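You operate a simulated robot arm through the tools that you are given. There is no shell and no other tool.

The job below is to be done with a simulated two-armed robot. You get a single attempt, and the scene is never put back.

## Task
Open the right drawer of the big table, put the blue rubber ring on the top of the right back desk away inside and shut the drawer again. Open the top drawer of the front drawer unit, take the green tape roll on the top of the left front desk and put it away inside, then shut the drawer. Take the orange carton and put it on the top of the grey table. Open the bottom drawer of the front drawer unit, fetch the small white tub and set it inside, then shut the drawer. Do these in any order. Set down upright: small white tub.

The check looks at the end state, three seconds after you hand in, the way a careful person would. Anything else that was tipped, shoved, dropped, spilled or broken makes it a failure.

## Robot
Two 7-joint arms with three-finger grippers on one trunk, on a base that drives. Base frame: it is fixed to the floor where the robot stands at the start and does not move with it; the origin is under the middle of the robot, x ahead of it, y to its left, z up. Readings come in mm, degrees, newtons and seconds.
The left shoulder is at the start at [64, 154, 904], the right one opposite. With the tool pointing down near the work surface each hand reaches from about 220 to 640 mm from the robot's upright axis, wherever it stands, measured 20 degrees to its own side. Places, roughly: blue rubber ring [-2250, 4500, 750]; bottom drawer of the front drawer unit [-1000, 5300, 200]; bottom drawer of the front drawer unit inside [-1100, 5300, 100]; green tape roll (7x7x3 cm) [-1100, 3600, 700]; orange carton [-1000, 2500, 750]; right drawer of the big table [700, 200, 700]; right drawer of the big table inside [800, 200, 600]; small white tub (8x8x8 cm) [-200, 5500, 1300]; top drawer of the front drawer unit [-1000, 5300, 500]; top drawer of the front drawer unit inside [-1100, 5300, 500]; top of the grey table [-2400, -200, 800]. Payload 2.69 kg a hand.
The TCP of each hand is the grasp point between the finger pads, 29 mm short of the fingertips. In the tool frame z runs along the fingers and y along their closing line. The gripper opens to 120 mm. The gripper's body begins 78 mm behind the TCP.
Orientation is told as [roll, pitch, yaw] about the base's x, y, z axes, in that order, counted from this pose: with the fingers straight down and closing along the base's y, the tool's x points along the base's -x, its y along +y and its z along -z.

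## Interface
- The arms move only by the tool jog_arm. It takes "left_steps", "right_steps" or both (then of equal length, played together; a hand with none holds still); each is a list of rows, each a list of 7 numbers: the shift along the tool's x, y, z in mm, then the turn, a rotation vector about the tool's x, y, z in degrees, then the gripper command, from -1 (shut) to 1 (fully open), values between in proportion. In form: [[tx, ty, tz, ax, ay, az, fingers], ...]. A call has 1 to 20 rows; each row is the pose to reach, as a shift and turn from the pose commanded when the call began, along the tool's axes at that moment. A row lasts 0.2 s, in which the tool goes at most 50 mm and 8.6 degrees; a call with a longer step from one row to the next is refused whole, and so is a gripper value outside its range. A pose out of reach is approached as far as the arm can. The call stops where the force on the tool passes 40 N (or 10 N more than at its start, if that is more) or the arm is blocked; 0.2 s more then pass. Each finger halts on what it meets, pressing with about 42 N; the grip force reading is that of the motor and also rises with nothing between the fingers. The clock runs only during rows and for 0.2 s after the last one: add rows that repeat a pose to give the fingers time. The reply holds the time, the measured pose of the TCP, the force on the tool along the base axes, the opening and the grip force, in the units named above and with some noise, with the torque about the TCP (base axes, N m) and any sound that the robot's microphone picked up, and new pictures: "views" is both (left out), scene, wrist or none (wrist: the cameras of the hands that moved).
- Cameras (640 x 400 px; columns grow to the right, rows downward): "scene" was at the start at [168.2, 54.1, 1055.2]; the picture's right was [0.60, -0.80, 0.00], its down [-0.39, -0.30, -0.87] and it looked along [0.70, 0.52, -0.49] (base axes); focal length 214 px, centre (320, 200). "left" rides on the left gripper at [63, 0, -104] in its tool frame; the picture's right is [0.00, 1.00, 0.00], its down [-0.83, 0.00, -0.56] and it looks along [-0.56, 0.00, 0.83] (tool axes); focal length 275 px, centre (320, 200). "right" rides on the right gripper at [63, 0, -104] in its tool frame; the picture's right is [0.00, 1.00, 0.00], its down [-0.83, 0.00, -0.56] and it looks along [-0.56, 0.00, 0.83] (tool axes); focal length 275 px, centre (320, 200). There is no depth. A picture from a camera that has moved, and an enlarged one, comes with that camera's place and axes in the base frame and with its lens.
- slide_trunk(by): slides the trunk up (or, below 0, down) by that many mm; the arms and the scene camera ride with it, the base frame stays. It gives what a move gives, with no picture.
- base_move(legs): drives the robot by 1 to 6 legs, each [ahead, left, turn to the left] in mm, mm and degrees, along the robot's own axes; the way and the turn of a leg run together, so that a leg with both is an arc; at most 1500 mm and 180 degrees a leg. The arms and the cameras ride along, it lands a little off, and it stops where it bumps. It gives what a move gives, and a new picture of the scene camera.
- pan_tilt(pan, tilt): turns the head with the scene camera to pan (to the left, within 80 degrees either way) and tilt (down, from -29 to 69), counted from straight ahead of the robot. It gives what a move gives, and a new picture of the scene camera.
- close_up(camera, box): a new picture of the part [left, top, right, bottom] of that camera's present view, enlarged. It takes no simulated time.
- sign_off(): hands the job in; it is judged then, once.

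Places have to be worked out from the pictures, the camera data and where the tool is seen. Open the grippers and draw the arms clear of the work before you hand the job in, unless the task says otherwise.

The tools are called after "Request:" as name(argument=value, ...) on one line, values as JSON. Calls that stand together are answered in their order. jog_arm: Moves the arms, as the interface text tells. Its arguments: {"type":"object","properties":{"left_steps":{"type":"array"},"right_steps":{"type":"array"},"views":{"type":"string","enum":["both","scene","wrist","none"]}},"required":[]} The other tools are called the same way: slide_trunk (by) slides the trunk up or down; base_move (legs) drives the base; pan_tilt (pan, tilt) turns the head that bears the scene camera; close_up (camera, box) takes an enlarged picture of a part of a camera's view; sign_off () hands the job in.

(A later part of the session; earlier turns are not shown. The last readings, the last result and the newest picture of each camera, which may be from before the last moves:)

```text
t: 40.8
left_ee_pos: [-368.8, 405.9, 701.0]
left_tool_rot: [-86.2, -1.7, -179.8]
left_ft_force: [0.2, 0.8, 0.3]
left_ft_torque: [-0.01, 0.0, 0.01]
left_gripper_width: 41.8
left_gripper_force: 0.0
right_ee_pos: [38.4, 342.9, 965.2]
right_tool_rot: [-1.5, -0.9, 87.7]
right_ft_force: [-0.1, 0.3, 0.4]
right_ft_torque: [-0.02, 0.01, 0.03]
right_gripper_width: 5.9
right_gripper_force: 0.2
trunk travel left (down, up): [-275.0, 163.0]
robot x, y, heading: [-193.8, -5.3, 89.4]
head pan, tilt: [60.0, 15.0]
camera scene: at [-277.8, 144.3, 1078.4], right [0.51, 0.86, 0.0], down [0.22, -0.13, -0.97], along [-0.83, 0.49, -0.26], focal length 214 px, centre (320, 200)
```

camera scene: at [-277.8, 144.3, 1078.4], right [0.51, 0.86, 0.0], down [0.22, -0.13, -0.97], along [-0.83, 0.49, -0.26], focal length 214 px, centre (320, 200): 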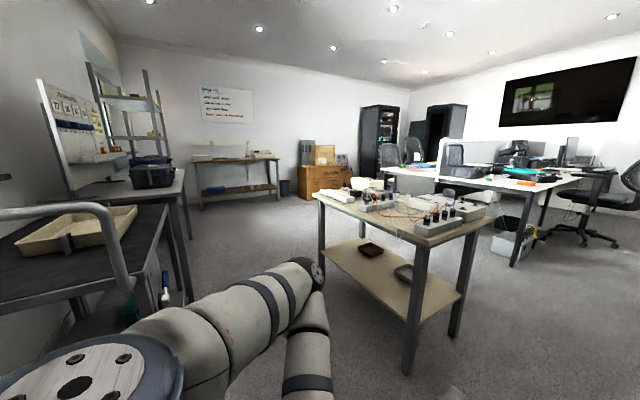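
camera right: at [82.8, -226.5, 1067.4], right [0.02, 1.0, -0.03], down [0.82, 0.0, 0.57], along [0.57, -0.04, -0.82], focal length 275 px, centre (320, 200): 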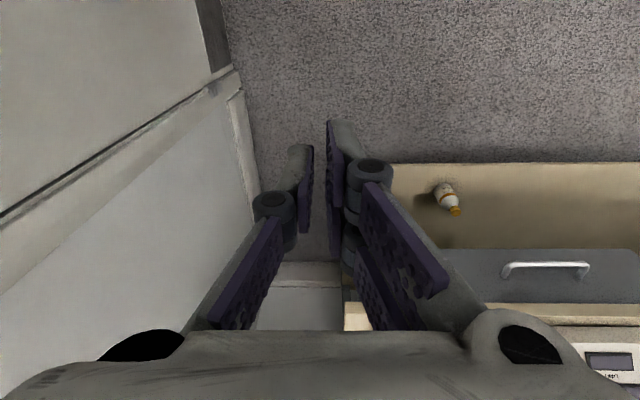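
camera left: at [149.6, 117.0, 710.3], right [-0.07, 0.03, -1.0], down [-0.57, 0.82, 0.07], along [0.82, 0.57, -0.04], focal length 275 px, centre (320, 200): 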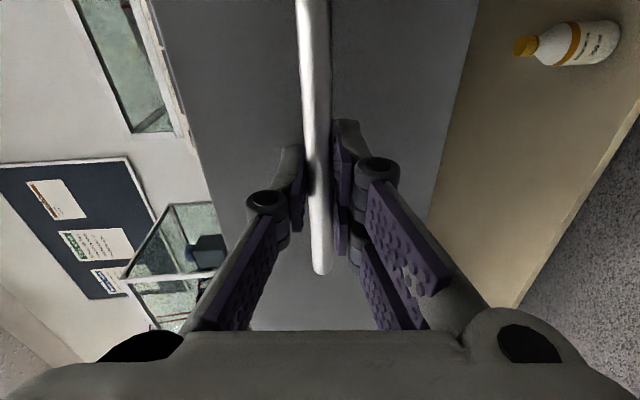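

The grey table stands at the left behind a black trolley, and the desk cluster is ahead. I zoom in on the desks from here.

Request:
close_up(camera="scene", box=[360, 120, 640, 280])

Request:
close_up(camera="scene", box=[0, 80, 280, 260])

Request:
pan_tilt(pan=20, tilt=10)

Request:
close_up(camera="scene", box=[200, 90, 440, 230])

```text
2.29 times, centred on (500, 200) of scene
camera zoom: at [-277.8, 144.3, 1078.4], right [0.51, 0.86, 0.0], down [0.22, -0.13, -0.97], along [-0.83, 0.49, -0.26], focal length 490 px, centre (-91, 200)
```

zoom: 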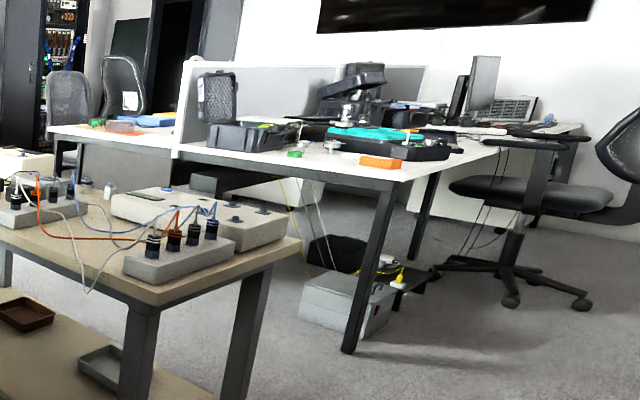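

```text
2.22 times, centred on (140, 170) of scene
camera zoom: at [-277.8, 144.3, 1078.4], right [0.51, 0.86, 0.0], down [0.22, -0.13, -0.97], along [-0.83, 0.49, -0.26], focal length 477 px, centre (720, 267)
```

zoom: 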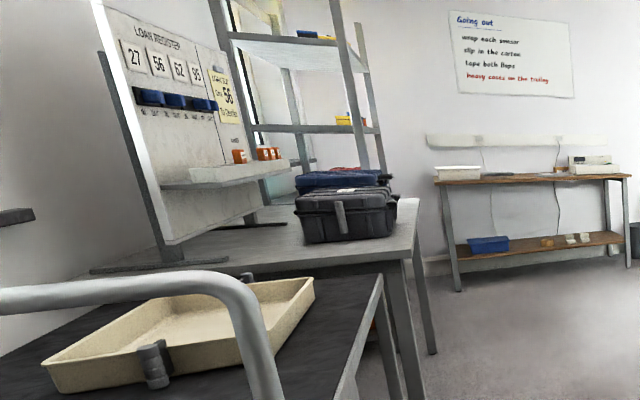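

```text
t: 41.9
left_ee_pos: [-367.0, 405.3, 701.6]
left_tool_rot: [-86.4, -1.7, -179.8]
left_ft_force: [-0.7, 0.6, -0.1]
left_ft_torque: [0.02, 0.01, 0.01]
left_gripper_width: 41.9
left_gripper_force: 0.1
right_ee_pos: [40.0, 344.1, 964.4]
right_tool_rot: [-1.5, -1.0, 87.7]
right_ft_force: [-0.1, 0.1, 0.9]
right_ft_torque: [0.01, -0.05, -0.03]
right_gripper_width: 6.0
right_gripper_force: 0.0
trunk travel left (down, up): [-275.0, 163.0]
robot x, y, heading: [-195.6, -1.5, 89.3]
head pan, tilt: [20.0, 10.0]
camera scene: at [-228.4, 184.4, 1086.5], right [0.94, 0.33, 0.0], down [0.06, -0.16, -0.98], along [-0.33, 0.93, -0.17], focal length 214 px, centre (320, 200)
```

scene: 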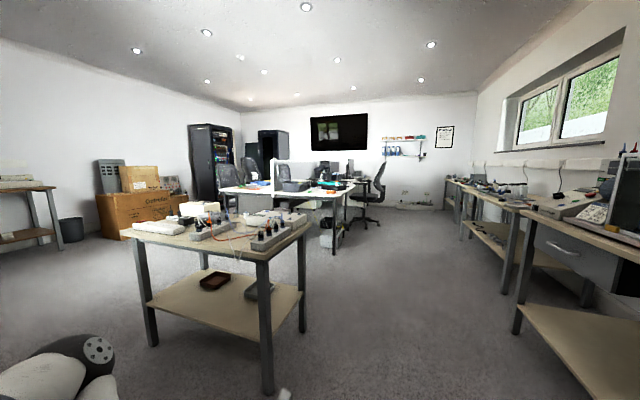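

```text
2.67 times, centred on (320, 160) of scene
camera zoom: at [-228.4, 184.4, 1086.5], right [0.94, 0.33, 0.0], down [0.06, -0.16, -0.98], along [-0.33, 0.93, -0.17], focal length 572 px, centre (320, 307)
```

zoom: 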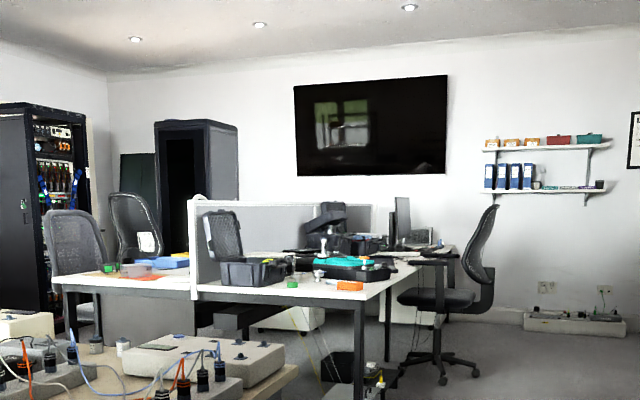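

The orange carton sits on the near right corner of the desk cluster, about [-920, 2525]; there are several green things on the desks, so I must be careful about which is the tape roll. I drive up the aisle to look closer.

Request:
base_move(legs=[[300, -60, 0], [1400, -40, 0]])

Request:
pan_tilt(pan=50, tilt=15)

Request:
close_up(camera="scene", box=[200, 110, 520, 310])

Request:
pan_tilt(pan=10, tilt=15)

Request:
close_up(camera="scene", box=[160, 90, 480, 290])

```text
t: 50.6
left_ee_pos: [-251.8, 2101.5, 701.3]
left_tool_rot: [-86.2, -1.7, -179.7]
left_ft_force: [-0.2, -0.6, -0.5]
left_ft_torque: [0.01, 0.01, 0.0]
left_gripper_width: 42.1
left_gripper_force: 0.0
right_ee_pos: [154.8, 2041.3, 965.5]
right_tool_rot: [-1.6, -0.9, 87.8]
right_ft_force: [0.8, -0.3, -0.2]
right_ft_torque: [0.01, 0.01, 0.0]
right_gripper_width: 6.2
right_gripper_force: 0.1
trunk travel left (down, up): [-275.0, 163.0]
robot x, y, heading: [-79.6, 1694.8, 89.6]
head pan, tilt: [20.0, 10.0]
camera scene: at [-112.9, 1882.3, 1086.5], right [0.94, 0.33, 0.0], down [0.06, -0.16, -0.98], along [-0.33, 0.93, -0.17], focal length 214 px, centre (320, 200)
```

scene: 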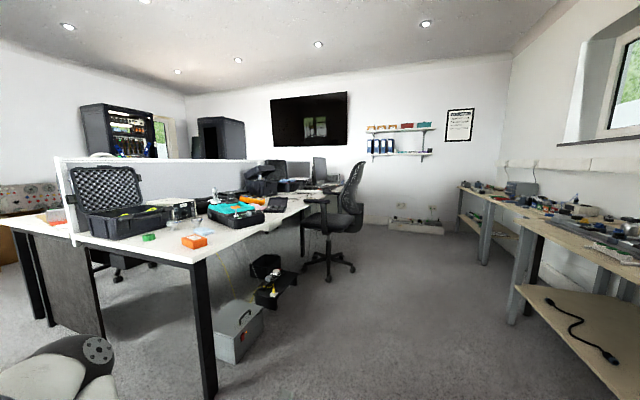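

```text
t: 51.5
left_ee_pos: [-252.0, 2102.9, 702.0]
left_tool_rot: [-86.2, -1.7, -179.8]
left_ft_force: [0.7, 0.0, 0.7]
left_ft_torque: [-0.01, -0.02, 0.03]
left_gripper_width: 41.9
left_gripper_force: 0.2
right_ee_pos: [155.9, 2041.3, 964.5]
right_tool_rot: [-1.5, -0.9, 87.6]
right_ft_force: [-0.4, 0.0, 0.8]
right_ft_torque: [0.01, 0.04, -0.01]
right_gripper_width: 5.8
right_gripper_force: 0.1
trunk travel left (down, up): [-275.0, 163.0]
robot x, y, heading: [-78.2, 1693.1, 89.5]
head pan, tilt: [50.0, 15.0]
camera scene: at [-152.8, 1855.3, 1078.4], right [0.65, 0.76, 0.0], down [0.2, -0.17, -0.97], along [-0.73, 0.63, -0.26], focal length 214 px, centre (320, 200)
```

scene: 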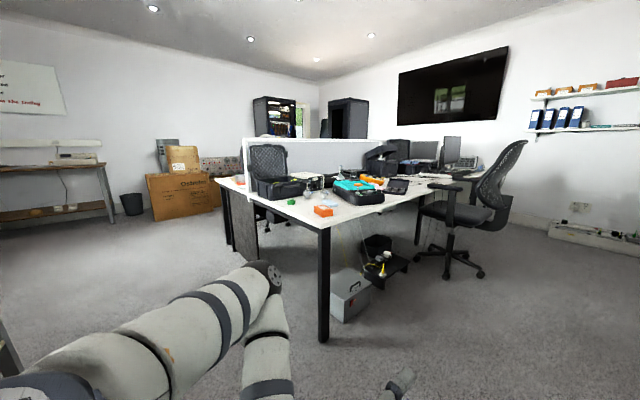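

```text
2.00 times, centred on (360, 210) of scene
camera zoom: at [-152.8, 1855.3, 1078.4], right [0.65, 0.76, 0.0], down [0.2, -0.17, -0.97], along [-0.73, 0.63, -0.26], focal length 429 px, centre (240, 180)
```

zoom: 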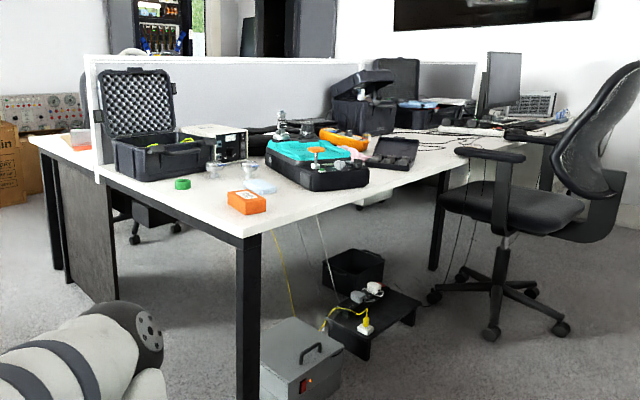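

```text
t: 52.6
left_ee_pos: [-253.1, 2103.6, 701.5]
left_tool_rot: [-86.2, -1.7, -179.8]
left_ft_force: [0.2, 0.3, 0.1]
left_ft_torque: [-0.03, 0.01, 0.0]
left_gripper_width: 41.8
left_gripper_force: 0.2
right_ee_pos: [155.5, 2041.4, 964.9]
right_tool_rot: [-1.4, -0.9, 87.8]
right_ft_force: [0.9, 0.3, 0.6]
right_ft_torque: [-0.04, 0.01, 0.0]
right_gripper_width: 6.1
right_gripper_force: 0.1
trunk travel left (down, up): [-275.0, 163.0]
robot x, y, heading: [-80.7, 1694.6, 89.5]
head pan, tilt: [10.0, 15.0]
camera scene: at [-97.3, 1886.7, 1078.4], right [0.99, 0.17, 0.0], down [0.04, -0.26, -0.97], along [-0.16, 0.95, -0.26], focal length 214 px, centre (320, 200)
```

scene: 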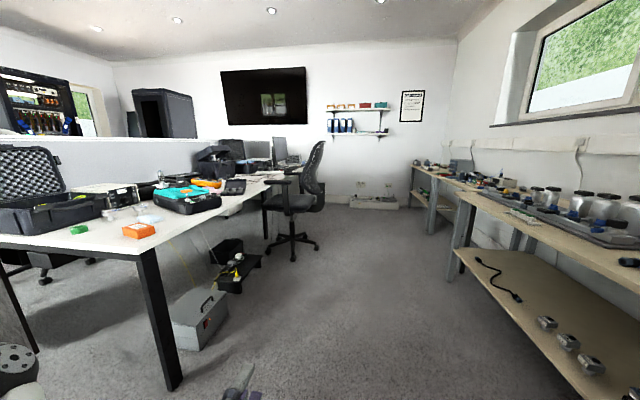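

```text
2.00 times, centred on (320, 190) of scene
camera zoom: at [-97.3, 1886.7, 1078.4], right [0.99, 0.17, 0.0], down [0.04, -0.26, -0.97], along [-0.16, 0.95, -0.26], focal length 429 px, centre (320, 220)
```

zoom: 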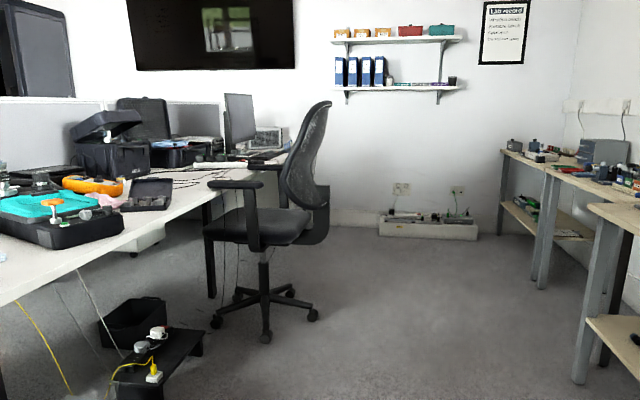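

The carton is at about [-904, 2526] on the desk; the small green thing at [-1188, 2522] does not fit the tape's rough place (y≈3600). I raise the trunk for a better view and drive on to look at the desk further along.

Request:
slide_trunk(by=160)

Request:
base_move(legs=[[1100, 0, 0]])

Request:
pan_tilt(pan=50, tilt=20)

Request:
close_up(camera="scene", box=[200, 110, 520, 310])

```text
t: 54.4
left_ee_pos: [-253.3, 2102.9, 861.2]
left_tool_rot: [-86.0, -1.8, -179.6]
left_ft_force: [-0.1, 0.4, 0.5]
left_ft_torque: [0.02, -0.02, -0.02]
left_gripper_width: 41.8
left_gripper_force: 0.1
right_ee_pos: [155.7, 2042.3, 1124.5]
right_tool_rot: [-1.4, -0.7, 87.7]
right_ft_force: [0.4, 0.3, 0.1]
right_ft_torque: [-0.04, -0.04, -0.04]
right_gripper_width: 6.1
right_gripper_force: 0.0
trunk travel left (down, up): [-435.0, 3.0]
robot x, y, heading: [-77.7, 1697.2, 89.6]
head pan, tilt: [10.0, 15.0]
```

```text
t: 60.0
left_ee_pos: [-236.8, 3189.9, 860.4]
left_tool_rot: [-86.3, -1.8, 179.8]
left_ft_force: [0.2, 0.6, -0.2]
left_ft_torque: [-0.04, 0.0, -0.05]
left_gripper_width: 41.9
left_gripper_force: 0.1
right_ee_pos: [171.7, 3124.9, 1125.1]
right_tool_rot: [-1.5, -0.8, 87.3]
right_ft_force: [-0.6, 0.0, 0.4]
right_ft_torque: [-0.02, -0.02, -0.01]
right_gripper_width: 5.8
right_gripper_force: 0.0
trunk travel left (down, up): [-435.0, 3.0]
robot x, y, heading: [-65.1, 2779.7, 89.2]
head pan, tilt: [10.0, 15.0]
camera scene: at [-84.3, 2878.4, 1255.5], right [0.99, 0.16, 0.0], down [0.04, -0.26, -0.97], along [-0.15, 0.95, -0.26], focal length 214 px, centre (320, 200)
```

scene: 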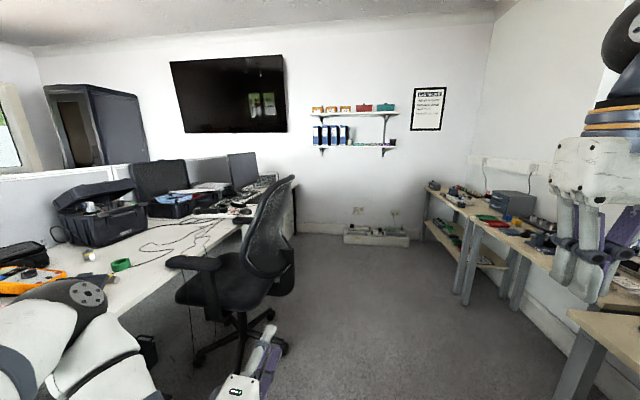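

```text
t: 61.0
left_ee_pos: [-236.0, 3190.4, 861.9]
left_tool_rot: [-86.2, -1.7, 179.8]
left_ft_force: [0.6, 0.4, 0.5]
left_ft_torque: [0.04, -0.02, -0.01]
left_gripper_width: 41.8
left_gripper_force: 0.2
right_ee_pos: [172.1, 3125.7, 1124.2]
right_tool_rot: [-1.6, -0.9, 87.4]
right_ft_force: [-0.2, 0.0, 0.2]
right_ft_torque: [0.01, 0.0, 0.02]
right_gripper_width: 6.1
right_gripper_force: 0.1
trunk travel left (down, up): [-435.0, 3.0]
robot x, y, heading: [-67.2, 2780.1, 89.0]
head pan, tilt: [50.0, 20.0]
camera scene: at [-139.9, 2847.0, 1247.3], right [0.66, 0.76, 0.0], down [0.26, -0.22, -0.94], along [-0.71, 0.62, -0.34], focal length 214 px, centre (320, 200)
```

scene: 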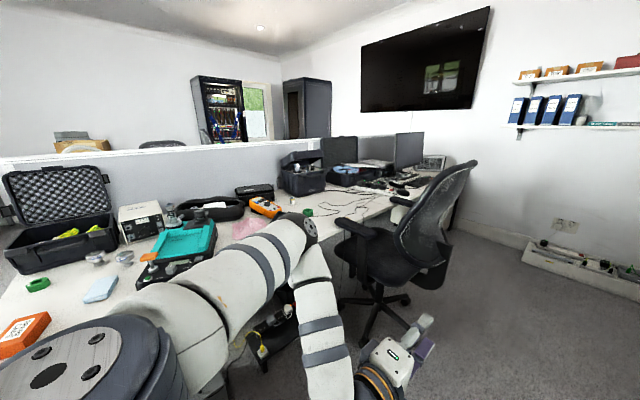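

```text
2.00 times, centred on (360, 210) of scene
camera zoom: at [-139.9, 2847.0, 1247.3], right [0.66, 0.76, 0.0], down [0.26, -0.22, -0.94], along [-0.71, 0.62, -0.34], focal length 429 px, centre (240, 180)
```

zoom: 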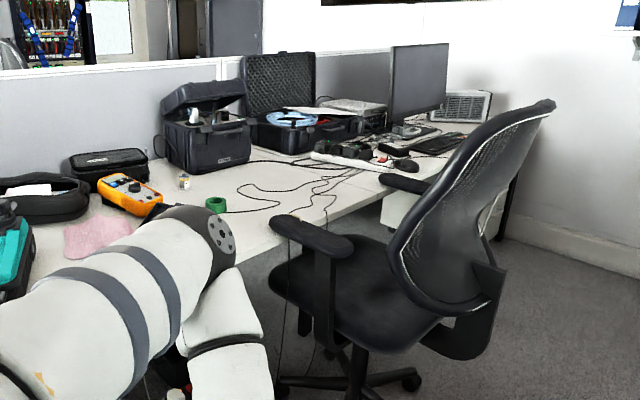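

The green tape roll is visible on the desk at about [-1081, 3573], near the cables. I look further ahead for the drawer unit and the shelf with the tub.

Request:
pan_tilt(pan=15, tilt=12)

Request:
close_up(camera="scene", box=[300, 80, 460, 180])

Request:
close_up(camera="scene", box=[140, 130, 380, 280])

```text
t: 62.1
left_ee_pos: [-235.2, 3189.2, 862.3]
left_tool_rot: [-86.1, -1.7, 179.8]
left_ft_force: [0.3, -0.3, 0.0]
left_ft_torque: [-0.01, -0.02, -0.03]
left_gripper_width: 42.0
left_gripper_force: 0.0
right_ee_pos: [171.3, 3123.9, 1124.2]
right_tool_rot: [-1.4, -0.9, 87.3]
right_ft_force: [0.1, -0.4, 0.1]
right_ft_torque: [0.01, -0.01, 0.02]
right_gripper_width: 5.9
right_gripper_force: 0.0
trunk travel left (down, up): [-435.0, 3.0]
robot x, y, heading: [-63.7, 2777.0, 89.4]
head pan, tilt: [15.0, 12.0]
camera scene: at [-92.4, 2876.4, 1260.3], right [0.97, 0.24, 0.0], down [0.05, -0.2, -0.98], along [-0.24, 0.95, -0.21], focal length 214 px, centre (320, 200)
```

scene: 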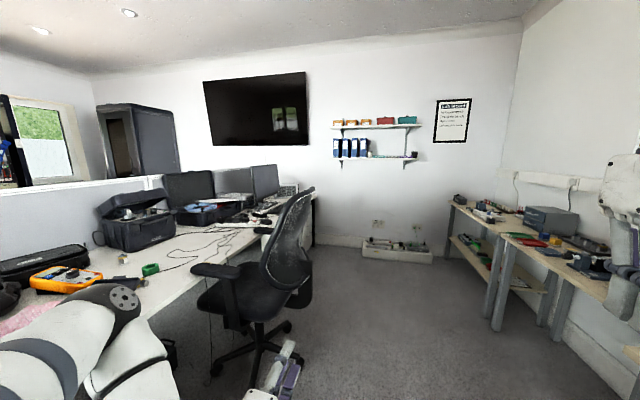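

```text
4.00 times, centred on (380, 130) of scene
camera zoom: at [-92.4, 2876.4, 1260.3], right [0.97, 0.24, 0.0], down [0.05, -0.2, -0.98], along [-0.24, 0.95, -0.21], focal length 858 px, centre (80, 480)
```

zoom: 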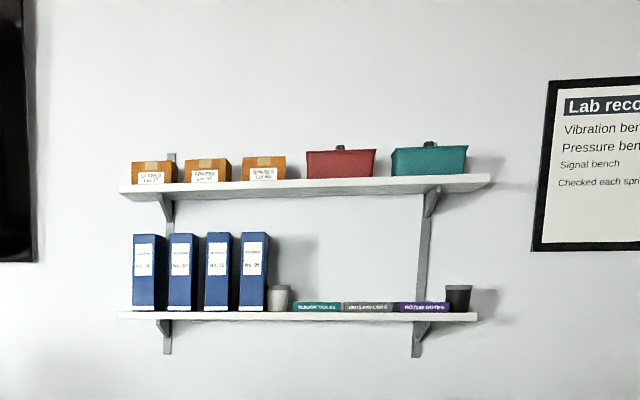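

```text
2.67 times, centred on (260, 205) of scene
camera zoom: at [-92.4, 2876.4, 1260.3], right [0.97, 0.24, 0.0], down [0.05, -0.2, -0.98], along [-0.24, 0.95, -0.21], focal length 572 px, centre (480, 187)
```

zoom: 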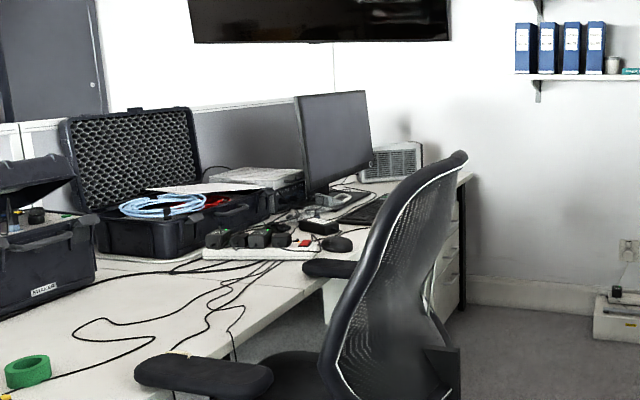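

The tub is on the lower shelf just right of the blue binders (about [-160, 5500, 1255]), and the white drawer unit is at the far end of the desks, facing the aisle. I look down to judge the size of my own base.

Request:
pan_tilt(pan=0, tilt=69)

Request:
pan_tilt(pan=80, tilt=60)

```text
t: 63.3
left_ee_pos: [-237.3, 3189.2, 863.0]
left_tool_rot: [-86.2, -1.7, 179.8]
left_ft_force: [-0.7, -0.2, 0.9]
left_ft_torque: [0.04, -0.03, 0.0]
left_gripper_width: 42.0
left_gripper_force: 0.0
right_ee_pos: [170.4, 3124.0, 1124.5]
right_tool_rot: [-1.5, -0.9, 87.3]
right_ft_force: [0.1, -0.3, -0.4]
right_ft_torque: [-0.02, 0.03, -0.02]
right_gripper_width: 5.9
right_gripper_force: 0.1
trunk travel left (down, up): [-435.0, 3.0]
robot x, y, heading: [-64.3, 2778.6, 89.1]
head pan, tilt: [0.0, 68.8]
camera scene: at [-68.7, 2841.9, 1179.8], right [1.0, -0.02, 0.0], down [-0.01, -0.93, -0.36], along [0.01, 0.36, -0.93], focal length 214 px, centre (320, 200)
```

scene: 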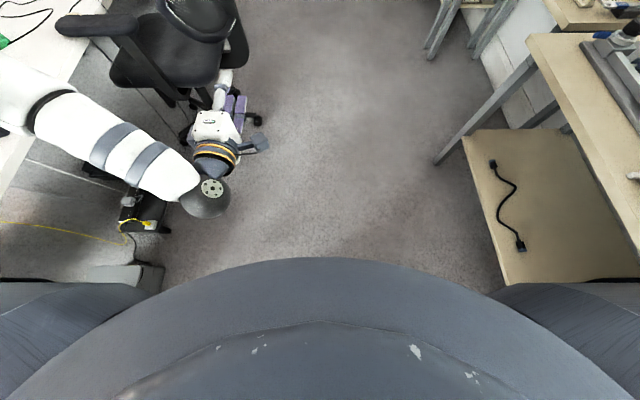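

```text
t: 64.8
left_ee_pos: [-235.9, 3190.2, 862.1]
left_tool_rot: [-86.3, -1.7, 179.8]
left_ft_force: [0.1, 1.0, -1.3]
left_ft_torque: [-0.01, -0.03, 0.02]
left_gripper_width: 42.1
left_gripper_force: 0.1
right_ee_pos: [170.5, 3125.0, 1123.8]
right_tool_rot: [-1.6, -0.9, 87.3]
right_ft_force: [-0.2, -0.3, 0.7]
right_ft_torque: [0.0, 0.0, -0.02]
right_gripper_width: 5.8
right_gripper_force: 0.0
trunk travel left (down, up): [-435.0, 3.0]
robot x, y, heading: [-66.1, 2780.9, 89.0]
head pan, tilt: [80.0, 60.0]
camera scene: at [-135.0, 2798.6, 1189.2], right [0.19, 0.98, 0.0], down [0.85, -0.16, -0.5], along [-0.49, 0.09, -0.87], focal length 214 px, centre (320, 200)
```

scene: 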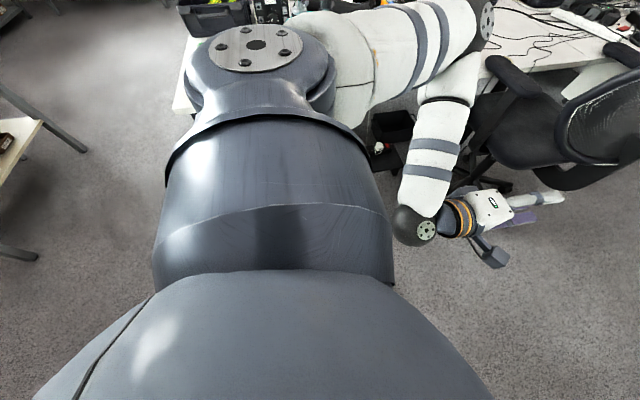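

My base isn't visible past the trunk, so I keep generous clearances. I first fold the left hand back to fingers-down and higher, before driving to the desk for the tape.

Request:
jog_arm(left_steps=[[-12, -10, -5, -4.95, 4.95, 4.95, 0], [-24, -20, -10, -9.9, 9.9, 9.9, 0], [-36, -30, -15, -14.85, 14.85, 14.85, 0], [-48, -40, -20, -19.8, 19.8, 19.8, 0], [-60, -50, -25, -24.75, 24.75, 24.75, 0], [-72, -60, -30, -29.7, 29.7, 29.7, 0], [-84, -70, -35, -34.65, 34.65, 34.65, 0], [-96, -80, -40, -39.6, 39.6, 39.6, 0], [-108, -90, -45, -44.55, 44.55, 44.55, 0], [-120, -100, -50, -49.5, 49.5, 49.5, 0], [-132, -110, -55, -54.45, 54.45, 54.45, 0], [-145, -120, -60, -59.4, 59.4, 59.4, 0], [-158, -130, -65, -64.35, 64.35, 64.35, 0], [-170, -140, -70, -68.5, 69.28, 69.28, 0], [-170, -140, -70, -68.5, 69.28, 69.28, 0]], views="wrist")

```text
t: 67.2
left_ee_pos: [-359.9, 3140.3, 962.3]
left_tool_rot: [-24.9, -8.3, 113.8]
left_ft_force: [-0.8, 0.7, 0.0]
left_ft_torque: [0.0, 0.04, -0.01]
left_gripper_width: 60.1
left_gripper_force: 0.1
left hand out of reach, approached as far as the arm can: row 3, 4, 5
right_ee_pos: [171.4, 3123.8, 1126.8]
right_tool_rot: [-1.6, -1.1, 87.3]
right_ft_force: [-0.1, 0.1, -0.1]
right_ft_torque: [0.01, 0.03, 0.03]
right_gripper_width: 5.9
right_gripper_force: 0.2
trunk travel left (down, up): [-435.0, 3.0]
robot x, y, heading: [-63.1, 2782.7, 89.1]
head pan, tilt: [80.0, 60.0]
stopped in row 11 (left hand): the arm was blocked; the commanded pose is now the measured one
camera left: at [-370.9, 3053.2, 1047.0], right [-0.86, -0.31, -0.42], down [-0.51, 0.59, 0.62], along [0.06, 0.74, -0.67], focal length 275 px, centre (320, 200)
```

left: 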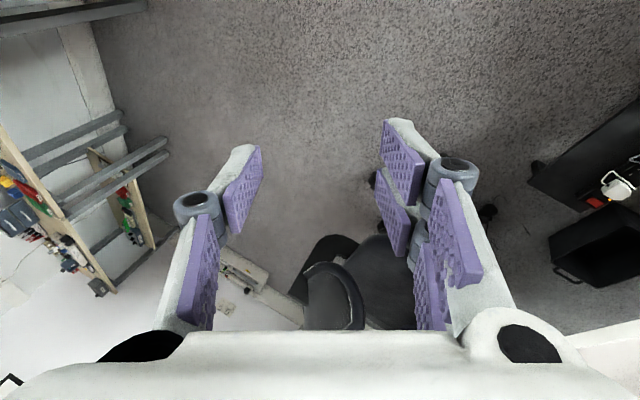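

The left arm reports being blocked at row 11. I look with the head to see by what.

Request:
pan_tilt(pan=60, tilt=35)

```text
t: 68.1
left_ee_pos: [-359.5, 3141.7, 962.2]
left_tool_rot: [-24.6, -8.3, 113.5]
left_ft_force: [0.6, -0.3, 0.2]
left_ft_torque: [-0.01, -0.02, 0.0]
left_gripper_width: 60.1
left_gripper_force: 0.0
right_ee_pos: [170.6, 3125.0, 1124.3]
right_tool_rot: [-1.5, -0.9, 87.3]
right_ft_force: [-0.5, -0.4, -0.2]
right_ft_torque: [0.01, -0.02, -0.02]
right_gripper_width: 6.0
right_gripper_force: 0.1
trunk travel left (down, up): [-435.0, 3.0]
robot x, y, heading: [-67.3, 2783.8, 89.0]
head pan, tilt: [60.0, 35.0]
camera scene: at [-145.2, 2831.1, 1223.4], right [0.51, 0.86, 0.0], down [0.49, -0.29, -0.82], along [-0.7, 0.42, -0.57], focal length 214 px, centre (320, 200)
```

scene: 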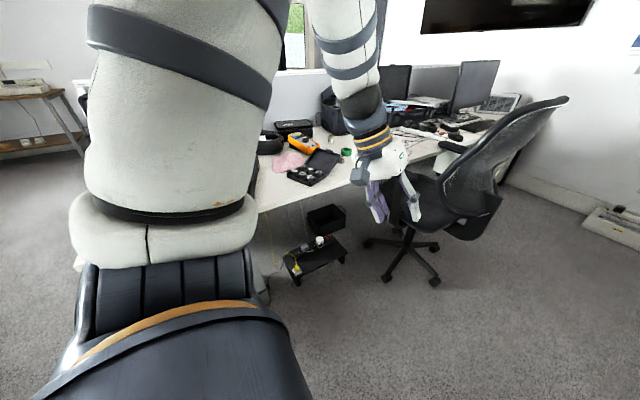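

The upper arm stands next to my head now, so the head was probably in its way. I turn the head to the front and finish rotating the left hand to fingers-down.

Request:
pan_tilt(pan=0, tilt=30)

Request:
jog_arm(left_steps=[[-1, -3, -6, -3.8, 2.1, 3.5, 0], [-2, -6, -12, -7.6, 4.3, 7, 0], [-3, -9, -18, -11.4, 6.4, 10.5, 0], [-4, -12, -24, -15.1, 8.5, 14, 0], [-5, -15, -30, -18.9, 10.7, 17.5, 0], [-5.6, -17, -36, -22.7, 12.8, 21, 0], [-5.6, -17, -36, -22.7, 12.8, 21, 0]])

```text
t: 69.4
left_ee_pos: [-360.7, 3142.2, 961.9]
left_tool_rot: [-24.7, -8.2, 113.5]
left_ft_force: [0.2, 0.6, 0.1]
left_ft_torque: [0.01, 0.02, -0.02]
left_gripper_width: 60.0
left_gripper_force: 0.0
right_ee_pos: [171.9, 3125.0, 1125.1]
right_tool_rot: [-1.5, -0.8, 87.3]
right_ft_force: [-1.0, -0.1, 0.5]
right_ft_torque: [0.01, 0.04, -0.02]
right_gripper_width: 5.9
right_gripper_force: 0.0
trunk travel left (down, up): [-435.0, 3.0]
robot x, y, heading: [-68.0, 2781.9, 89.2]
head pan, tilt: [0.0, 30.0]
camera scene: at [-68.2, 2876.4, 1231.3], right [1.0, -0.01, 0.0], down [-0.01, -0.5, -0.87], along [0.01, 0.87, -0.5], focal length 214 px, centre (320, 200)
```

scene: 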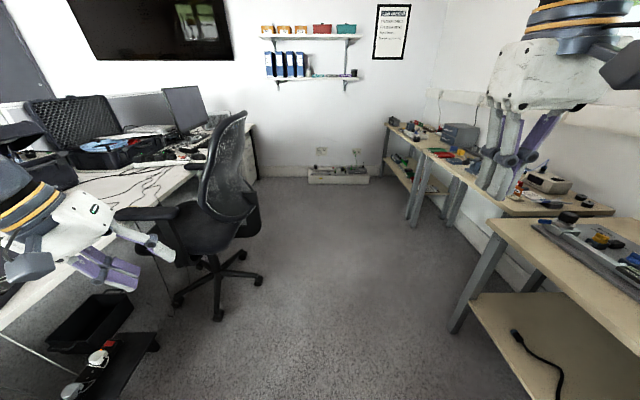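

```text
t: 71.0
left_ee_pos: [-360.4, 3141.6, 1003.1]
left_tool_rot: [0.2, 0.0, 90.4]
left_ft_force: [0.3, -0.6, 0.7]
left_ft_torque: [-0.02, 0.01, 0.03]
left_gripper_width: 59.8
left_gripper_force: 0.0
right_ee_pos: [171.2, 3126.2, 1124.6]
right_tool_rot: [-1.5, -0.9, 87.3]
right_ft_force: [0.0, -1.0, 0.0]
right_ft_torque: [0.0, -0.01, 0.0]
right_gripper_width: 6.1
right_gripper_force: 0.0
trunk travel left (down, up): [-435.0, 3.0]
robot x, y, heading: [-65.9, 2779.2, 89.1]
head pan, tilt: [0.0, 30.0]
camera scene: at [-68.3, 2876.4, 1231.3], right [1.0, -0.02, 0.0], down [-0.01, -0.5, -0.87], along [0.01, 0.87, -0.5], focal length 214 px, centre (320, 200)
camera left: at [-359.9, 3077.8, 1106.3], right [-1.0, 0.0, 0.0], down [0.0, 0.83, 0.56], along [0.0, 0.56, -0.83], focal length 275 px, centre (320, 200)
```

scene: 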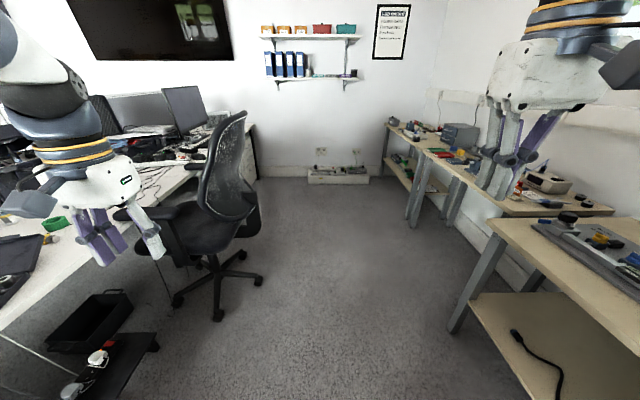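
left: 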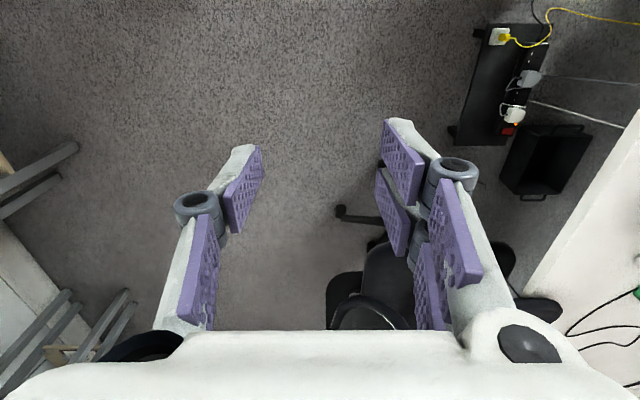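

Both hands point down now. Before going near the chair, I check how far my base sticks out by looking steeply down to the front-left.

Request:
pan_tilt(pan=35, tilt=69)

Request:
pan_tilt(pan=-45, tilt=69)

```text
t: 72.0
left_ee_pos: [-359.8, 3141.0, 1001.2]
left_tool_rot: [0.0, 0.0, 90.5]
left_ft_force: [0.5, 0.6, -0.6]
left_ft_torque: [-0.01, -0.04, 0.0]
left_gripper_width: 59.8
left_gripper_force: 0.0
right_ee_pos: [170.6, 3125.3, 1124.0]
right_tool_rot: [-1.5, -0.9, 87.3]
right_ft_force: [-0.4, 0.0, -0.1]
right_ft_torque: [-0.02, 0.04, 0.0]
right_gripper_width: 6.1
right_gripper_force: 0.1
trunk travel left (down, up): [-435.0, 3.0]
robot x, y, heading: [-63.9, 2784.9, 88.9]
head pan, tilt: [35.0, 68.8]
camera scene: at [-99.8, 2839.5, 1184.2], right [0.87, 0.49, 0.0], down [0.45, -0.78, -0.43], along [-0.21, 0.38, -0.9], focal length 214 px, centre (320, 200)
```

scene: 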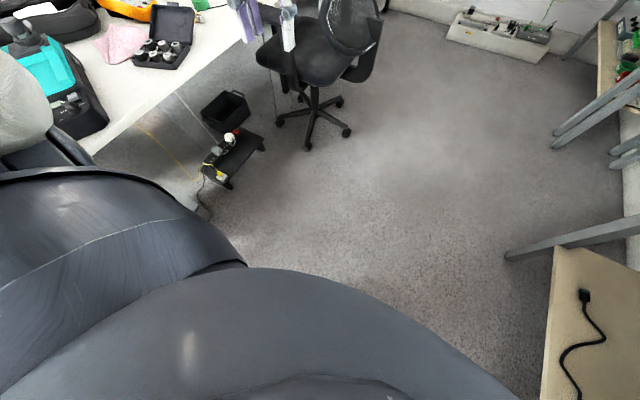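

```text
t: 73.6
left_ee_pos: [-359.4, 3141.7, 1002.9]
left_tool_rot: [0.2, -0.1, 90.3]
left_ft_force: [-0.2, 0.6, 1.0]
left_ft_torque: [-0.02, 0.0, 0.0]
left_gripper_width: 60.0
left_gripper_force: 0.1
right_ee_pos: [171.9, 3124.8, 1125.0]
right_tool_rot: [-1.6, -0.9, 87.4]
right_ft_force: [0.3, -0.3, 0.5]
right_ft_torque: [0.01, -0.01, 0.02]
right_gripper_width: 6.1
right_gripper_force: 0.1
trunk travel left (down, up): [-435.0, 3.0]
robot x, y, heading: [-67.8, 2782.9, 89.0]
head pan, tilt: [-45.0, 68.8]
camera scene: at [-29.4, 2824.9, 1179.8], right [0.7, -0.72, 0.0], down [-0.67, -0.65, -0.36], along [0.26, 0.25, -0.93], focal length 214 px, centre (320, 200)
```

scene: 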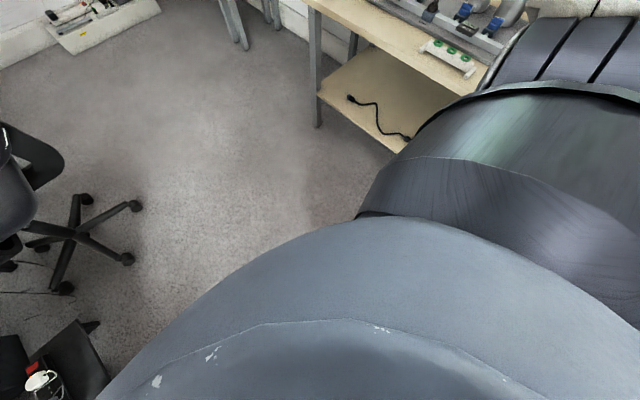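

Only my chest blocks the view, so the base reaches no more than about 220 mm ahead. The nearest chair caster is at about [-654, 3633]; I drive to y≈3330 and turn left to face the desk.

Request:
base_move(legs=[[550, 0, 0], [0, 0, 91]])

Request:
pan_tilt(pan=-20, tilt=40)

```text
t: 78.1
left_ee_pos: [-442.7, 3588.4, 1002.6]
left_tool_rot: [0.0, -0.1, 108.4]
left_ft_force: [0.6, -0.1, 0.4]
left_ft_torque: [0.03, 0.0, 0.0]
left_gripper_width: 59.9
left_gripper_force: 0.1
right_ee_pos: [62.5, 3738.3, 1126.5]
right_tool_rot: [-1.5, -1.0, 105.6]
right_ft_force: [-0.3, 0.2, -0.7]
right_ft_torque: [0.01, -0.01, 0.01]
right_gripper_width: 5.9
right_gripper_force: 0.0
trunk travel left (down, up): [-435.0, 3.0]
robot x, y, heading: [-51.7, 3334.6, 107.1]
head pan, tilt: [-45.0, 68.8]
stopped in leg 2: the force on the tool passed its limit at 76 N (the readings are from after the stop); the commanded pose is now the measured one
camera scene: at [-33.1, 3392.1, 1179.8], right [0.89, -0.46, 0.0], down [-0.43, -0.83, -0.36], along [0.17, 0.32, -0.93], focal length 214 px, centre (320, 200)
```

scene: 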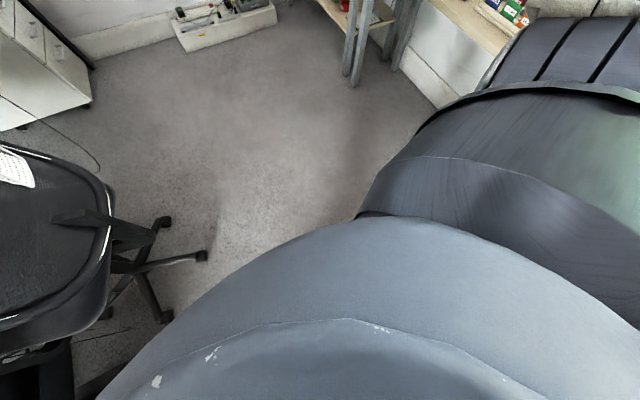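

```text
t: 79.1
left_ee_pos: [-442.6, 3588.1, 1002.8]
left_tool_rot: [-0.1, -0.1, 108.4]
left_ft_force: [0.7, -2.6, -0.3]
left_ft_torque: [0.2, 0.12, 0.08]
left_gripper_width: 60.0
left_gripper_force: 0.0
right_ee_pos: [63.3, 3739.0, 1126.7]
right_tool_rot: [-1.5, -1.0, 105.6]
right_ft_force: [-0.2, -0.3, -0.4]
right_ft_torque: [0.01, -0.02, 0.0]
right_gripper_width: 5.9
right_gripper_force: 0.1
trunk travel left (down, up): [-435.0, 3.0]
robot x, y, heading: [-51.2, 3339.4, 107.5]
head pan, tilt: [-20.0, 40.0]
camera scene: at [-55.1, 3427.3, 1215.9], right [1.0, -0.05, 0.0], down [-0.03, -0.64, -0.77], along [0.03, 0.76, -0.64], focal length 214 px, centre (320, 200)
```

scene: 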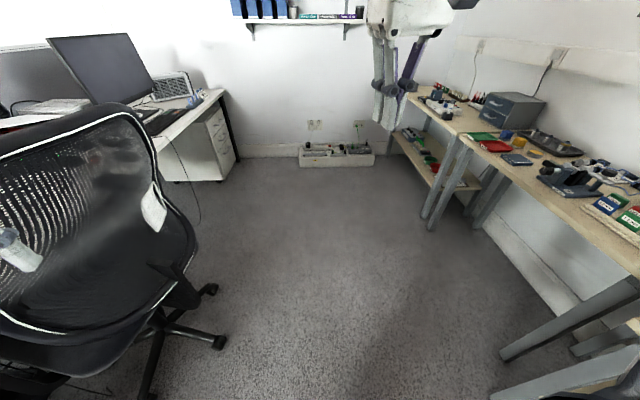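

The left hand touched the chair's backrest while turning, which stands nearer than I judged. I turn back to the right at once and back off, then check whether the chair was moved.

Request:
base_move(legs=[[0, 0, -18], [-550, 0, 0]])

Request:
pan_tilt(pan=0, tilt=30)

```text
t: 83.2
left_ee_pos: [-352.2, 3144.1, 1002.7]
left_tool_rot: [-0.1, -0.1, 90.1]
left_ft_force: [-0.7, 0.6, 0.0]
left_ft_torque: [0.04, -0.01, 0.0]
left_gripper_width: 59.8
left_gripper_force: 0.0
right_ee_pos: [176.0, 3127.6, 1125.4]
right_tool_rot: [-1.6, -1.0, 87.4]
right_ft_force: [0.2, 0.8, 0.2]
right_ft_torque: [0.03, -0.01, 0.0]
right_gripper_width: 5.8
right_gripper_force: 0.0
trunk travel left (down, up): [-435.0, 3.0]
robot x, y, heading: [-59.6, 2782.5, 89.3]
head pan, tilt: [-20.0, 40.0]
camera scene: at [-33.8, 2868.2, 1215.9], right [0.93, -0.36, 0.0], down [-0.23, -0.6, -0.77], along [0.27, 0.72, -0.64], focal length 214 px, centre (320, 200)
```

scene: 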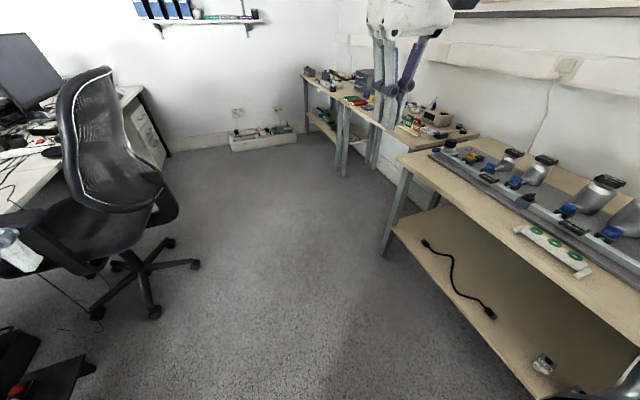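

```text
t: 84.1
left_ee_pos: [-350.7, 3143.6, 1002.5]
left_tool_rot: [0.0, -0.1, 90.1]
left_ft_force: [0.1, 0.0, -0.2]
left_ft_torque: [-0.01, 0.02, 0.0]
left_gripper_width: 60.0
left_gripper_force: 0.2
right_ee_pos: [175.0, 3128.8, 1126.1]
right_tool_rot: [-1.5, -0.9, 87.5]
right_ft_force: [0.5, 0.5, 0.2]
right_ft_torque: [-0.03, -0.03, -0.03]
right_gripper_width: 6.1
right_gripper_force: 0.0
trunk travel left (down, up): [-435.0, 3.0]
robot x, y, heading: [-59.6, 2783.4, 89.5]
head pan, tilt: [0.0, 30.0]
camera scene: at [-62.6, 2879.5, 1231.2], right [1.0, -0.01, 0.0], down [-0.01, -0.5, -0.87], along [0.01, 0.87, -0.5], focal length 214 px, centre (320, 200)
```

scene: 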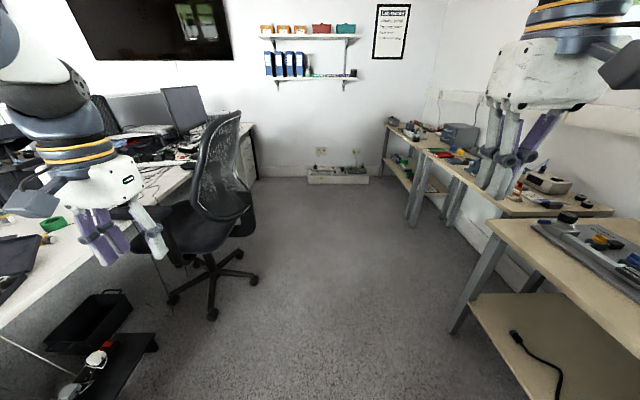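

Comparing with the earlier picture, the chair's casters have shifted by some 4–6 px, so the chair may have moved a little. I repeat an earlier close-up from nearly the same place to measure it.

Request:
pan_tilt(pan=15, tilt=12)

Request:
close_up(camera="scene", box=[140, 130, 380, 280])

```text
t: 84.9
left_ee_pos: [-351.3, 3144.3, 1002.3]
left_tool_rot: [-0.2, 0.0, 90.1]
left_ft_force: [0.7, 0.6, 0.4]
left_ft_torque: [0.01, -0.01, 0.02]
left_gripper_width: 60.2
left_gripper_force: 0.2
right_ee_pos: [175.5, 3127.9, 1126.2]
right_tool_rot: [-1.5, -0.8, 87.5]
right_ft_force: [0.2, 0.5, 0.4]
right_ft_torque: [0.02, 0.0, 0.04]
right_gripper_width: 6.0
right_gripper_force: 0.1
trunk travel left (down, up): [-435.0, 3.0]
robot x, y, heading: [-61.8, 2786.6, 89.1]
head pan, tilt: [15.0, 12.0]
camera scene: at [-86.8, 2879.4, 1260.3], right [0.97, 0.24, 0.0], down [0.05, -0.2, -0.98], along [-0.24, 0.95, -0.21], focal length 214 px, centre (320, 200)
```

scene: 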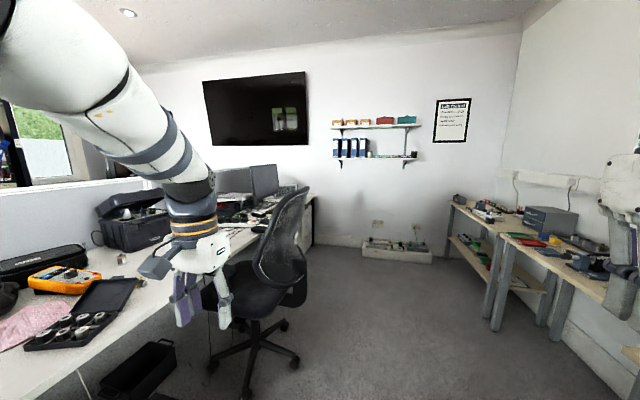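

```text
2.67 times, centred on (260, 205) of scene
camera zoom: at [-86.8, 2879.4, 1260.3], right [0.97, 0.24, 0.0], down [0.05, -0.2, -0.98], along [-0.24, 0.95, -0.21], focal length 572 px, centre (480, 187)
```

zoom: 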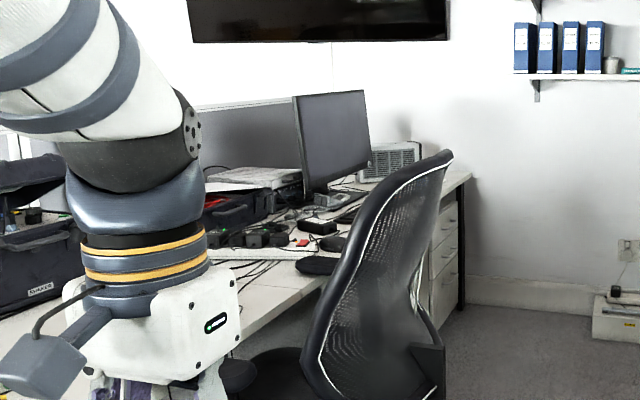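

The chair shifted by roughly 2 cm; I will remember that. Its backrest reaches to about x≈-380 and z≈1130, so I tuck the right hand inward and raise both hands before approaching the desk at an angle.

Request:
jog_arm(left_steps=[[0, -10, -33, 0, 0, 0, 0], [0, -20, -66, 0, 0, 0, 0], [0, -30, -100, 0, 0, 0, 0], [0, -40, -130, 0, 0, 0, 0], [0, -40, -130, 0, 0, 0, 0]], right_steps=[[0, 22, -15, 0, 0, 0, 1], [0, 44, -30, 0, 0, 0, 1], [0, 66, -45, 0, 0, 0, 1], [0, 88, -60, 0, 0, 0, 1], [0, 88, -60, 0, 0, 0, 1]], views="scene")

```text
t: 86.1
left_ee_pos: [-312.5, 3142.4, 1134.1]
left_tool_rot: [-0.2, 0.0, 90.1]
left_ft_force: [0.2, 0.0, -0.3]
left_ft_torque: [0.0, 0.03, 0.01]
left_gripper_width: 60.0
left_gripper_force: 0.0
right_ee_pos: [88.2, 3131.8, 1183.9]
right_tool_rot: [-1.5, -1.0, 87.5]
right_ft_force: [-0.3, 0.0, 0.6]
right_ft_torque: [0.0, 0.04, 0.0]
right_gripper_width: 119.9
right_gripper_force: 0.1
trunk travel left (down, up): [-435.0, 3.0]
robot x, y, heading: [-59.1, 2784.2, 89.1]
head pan, tilt: [15.0, 12.0]
camera scene: at [-86.6, 2879.5, 1260.5], right [0.97, 0.25, 0.0], down [0.05, -0.2, -0.98], along [-0.24, 0.95, -0.21], focal length 214 px, centre (320, 200)
```

scene: 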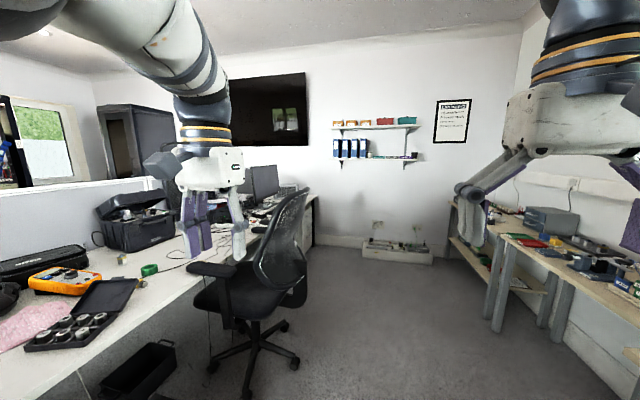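

The tape roll reads about [-1068, 3556] and the chair's near backrest edge about y≈3590. I drive to roughly [-120, 3130] and turn to heading 165°, keeping well clear of the chair.

Request:
base_move(legs=[[345, 60, 0], [0, 0, 76]])

Request:
pan_tilt(pan=0, tilt=40)

Request:
pan_tilt(pan=-50, tilt=40)

```text
t: 91.7
left_ee_pos: [-522.2, 2969.0, 1134.4]
left_tool_rot: [-0.2, 0.0, 166.8]
left_ft_force: [-0.6, -0.3, -0.6]
left_ft_torque: [-0.01, 0.01, -0.03]
left_gripper_width: 60.0
left_gripper_force: 0.1
right_ee_pos: [-419.1, 3356.3, 1183.9]
right_tool_rot: [-1.5, -0.9, 164.1]
right_ft_force: [0.8, -1.0, -0.4]
right_ft_torque: [0.01, -0.03, -0.01]
right_gripper_width: 120.0
right_gripper_force: 0.1
trunk travel left (down, up): [-435.0, 3.0]
robot x, y, heading: [-116.7, 3130.2, 166.0]
head pan, tilt: [15.0, 12.0]
camera scene: at [-217.6, 3131.5, 1260.6], right [-0.02, 1.0, 0.0], down [0.21, 0.0, -0.98], along [-0.98, -0.02, -0.21], focal length 214 px, centre (320, 200)
```

scene: 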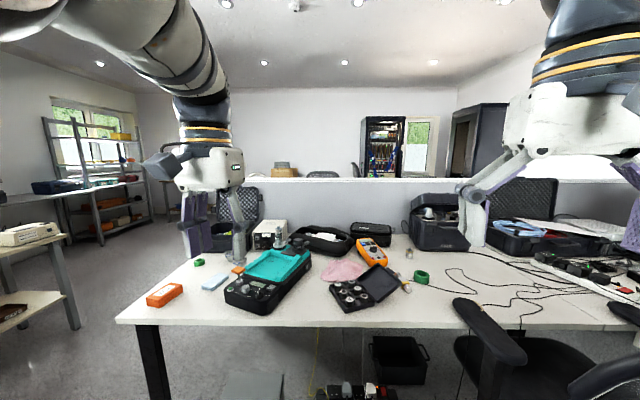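

```text
t: 92.6
left_ee_pos: [-524.1, 2969.0, 1131.7]
left_tool_rot: [-0.2, 0.3, 166.8]
left_ft_force: [-0.1, 1.1, -0.1]
left_ft_torque: [-0.01, -0.01, 0.01]
left_gripper_width: 59.9
left_gripper_force: 0.1
right_ee_pos: [-419.9, 3357.1, 1183.2]
right_tool_rot: [-1.5, -0.9, 164.1]
right_ft_force: [0.2, -0.6, 0.1]
right_ft_torque: [-0.02, 0.0, 0.0]
right_gripper_width: 120.2
right_gripper_force: 0.1
trunk travel left (down, up): [-435.0, 3.0]
robot x, y, heading: [-119.9, 3135.2, 165.8]
head pan, tilt: [0.0, 40.0]
camera scene: at [-218.1, 3134.2, 1258.8], right [0.01, 1.0, 0.0], down [0.22, 0.0, -0.97], along [-0.97, 0.01, -0.22], focal length 214 px, centre (320, 200)
```

scene: 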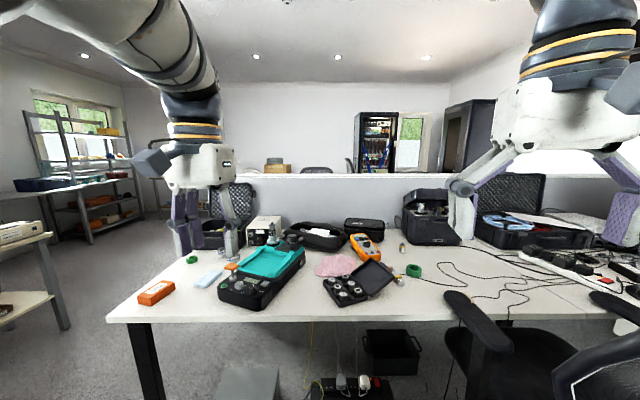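

```text
t: 93.8
left_ee_pos: [-523.1, 2969.4, 1131.9]
left_tool_rot: [-0.3, 0.4, 166.8]
left_ft_force: [-0.9, -0.3, 1.0]
left_ft_torque: [-0.01, -0.01, 0.0]
left_gripper_width: 59.9
left_gripper_force: 0.0
right_ee_pos: [-420.1, 3357.1, 1182.8]
right_tool_rot: [-1.5, -0.9, 164.2]
right_ft_force: [0.2, -0.7, -0.1]
right_ft_torque: [0.0, -0.01, 0.02]
right_gripper_width: 119.8
right_gripper_force: 0.0
trunk travel left (down, up): [-435.0, 3.0]
robot x, y, heading: [-113.0, 3129.8, 165.8]
head pan, tilt: [-50.0, 40.0]
camera scene: at [-217.8, 3134.9, 1259.2], right [0.02, 1.0, 0.0], down [0.22, 0.0, -0.98], along [-0.98, 0.02, -0.22], focal length 214 px, centre (320, 200)
```

scene: 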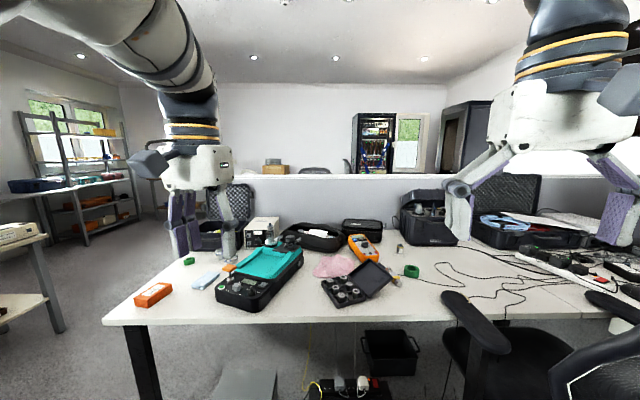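

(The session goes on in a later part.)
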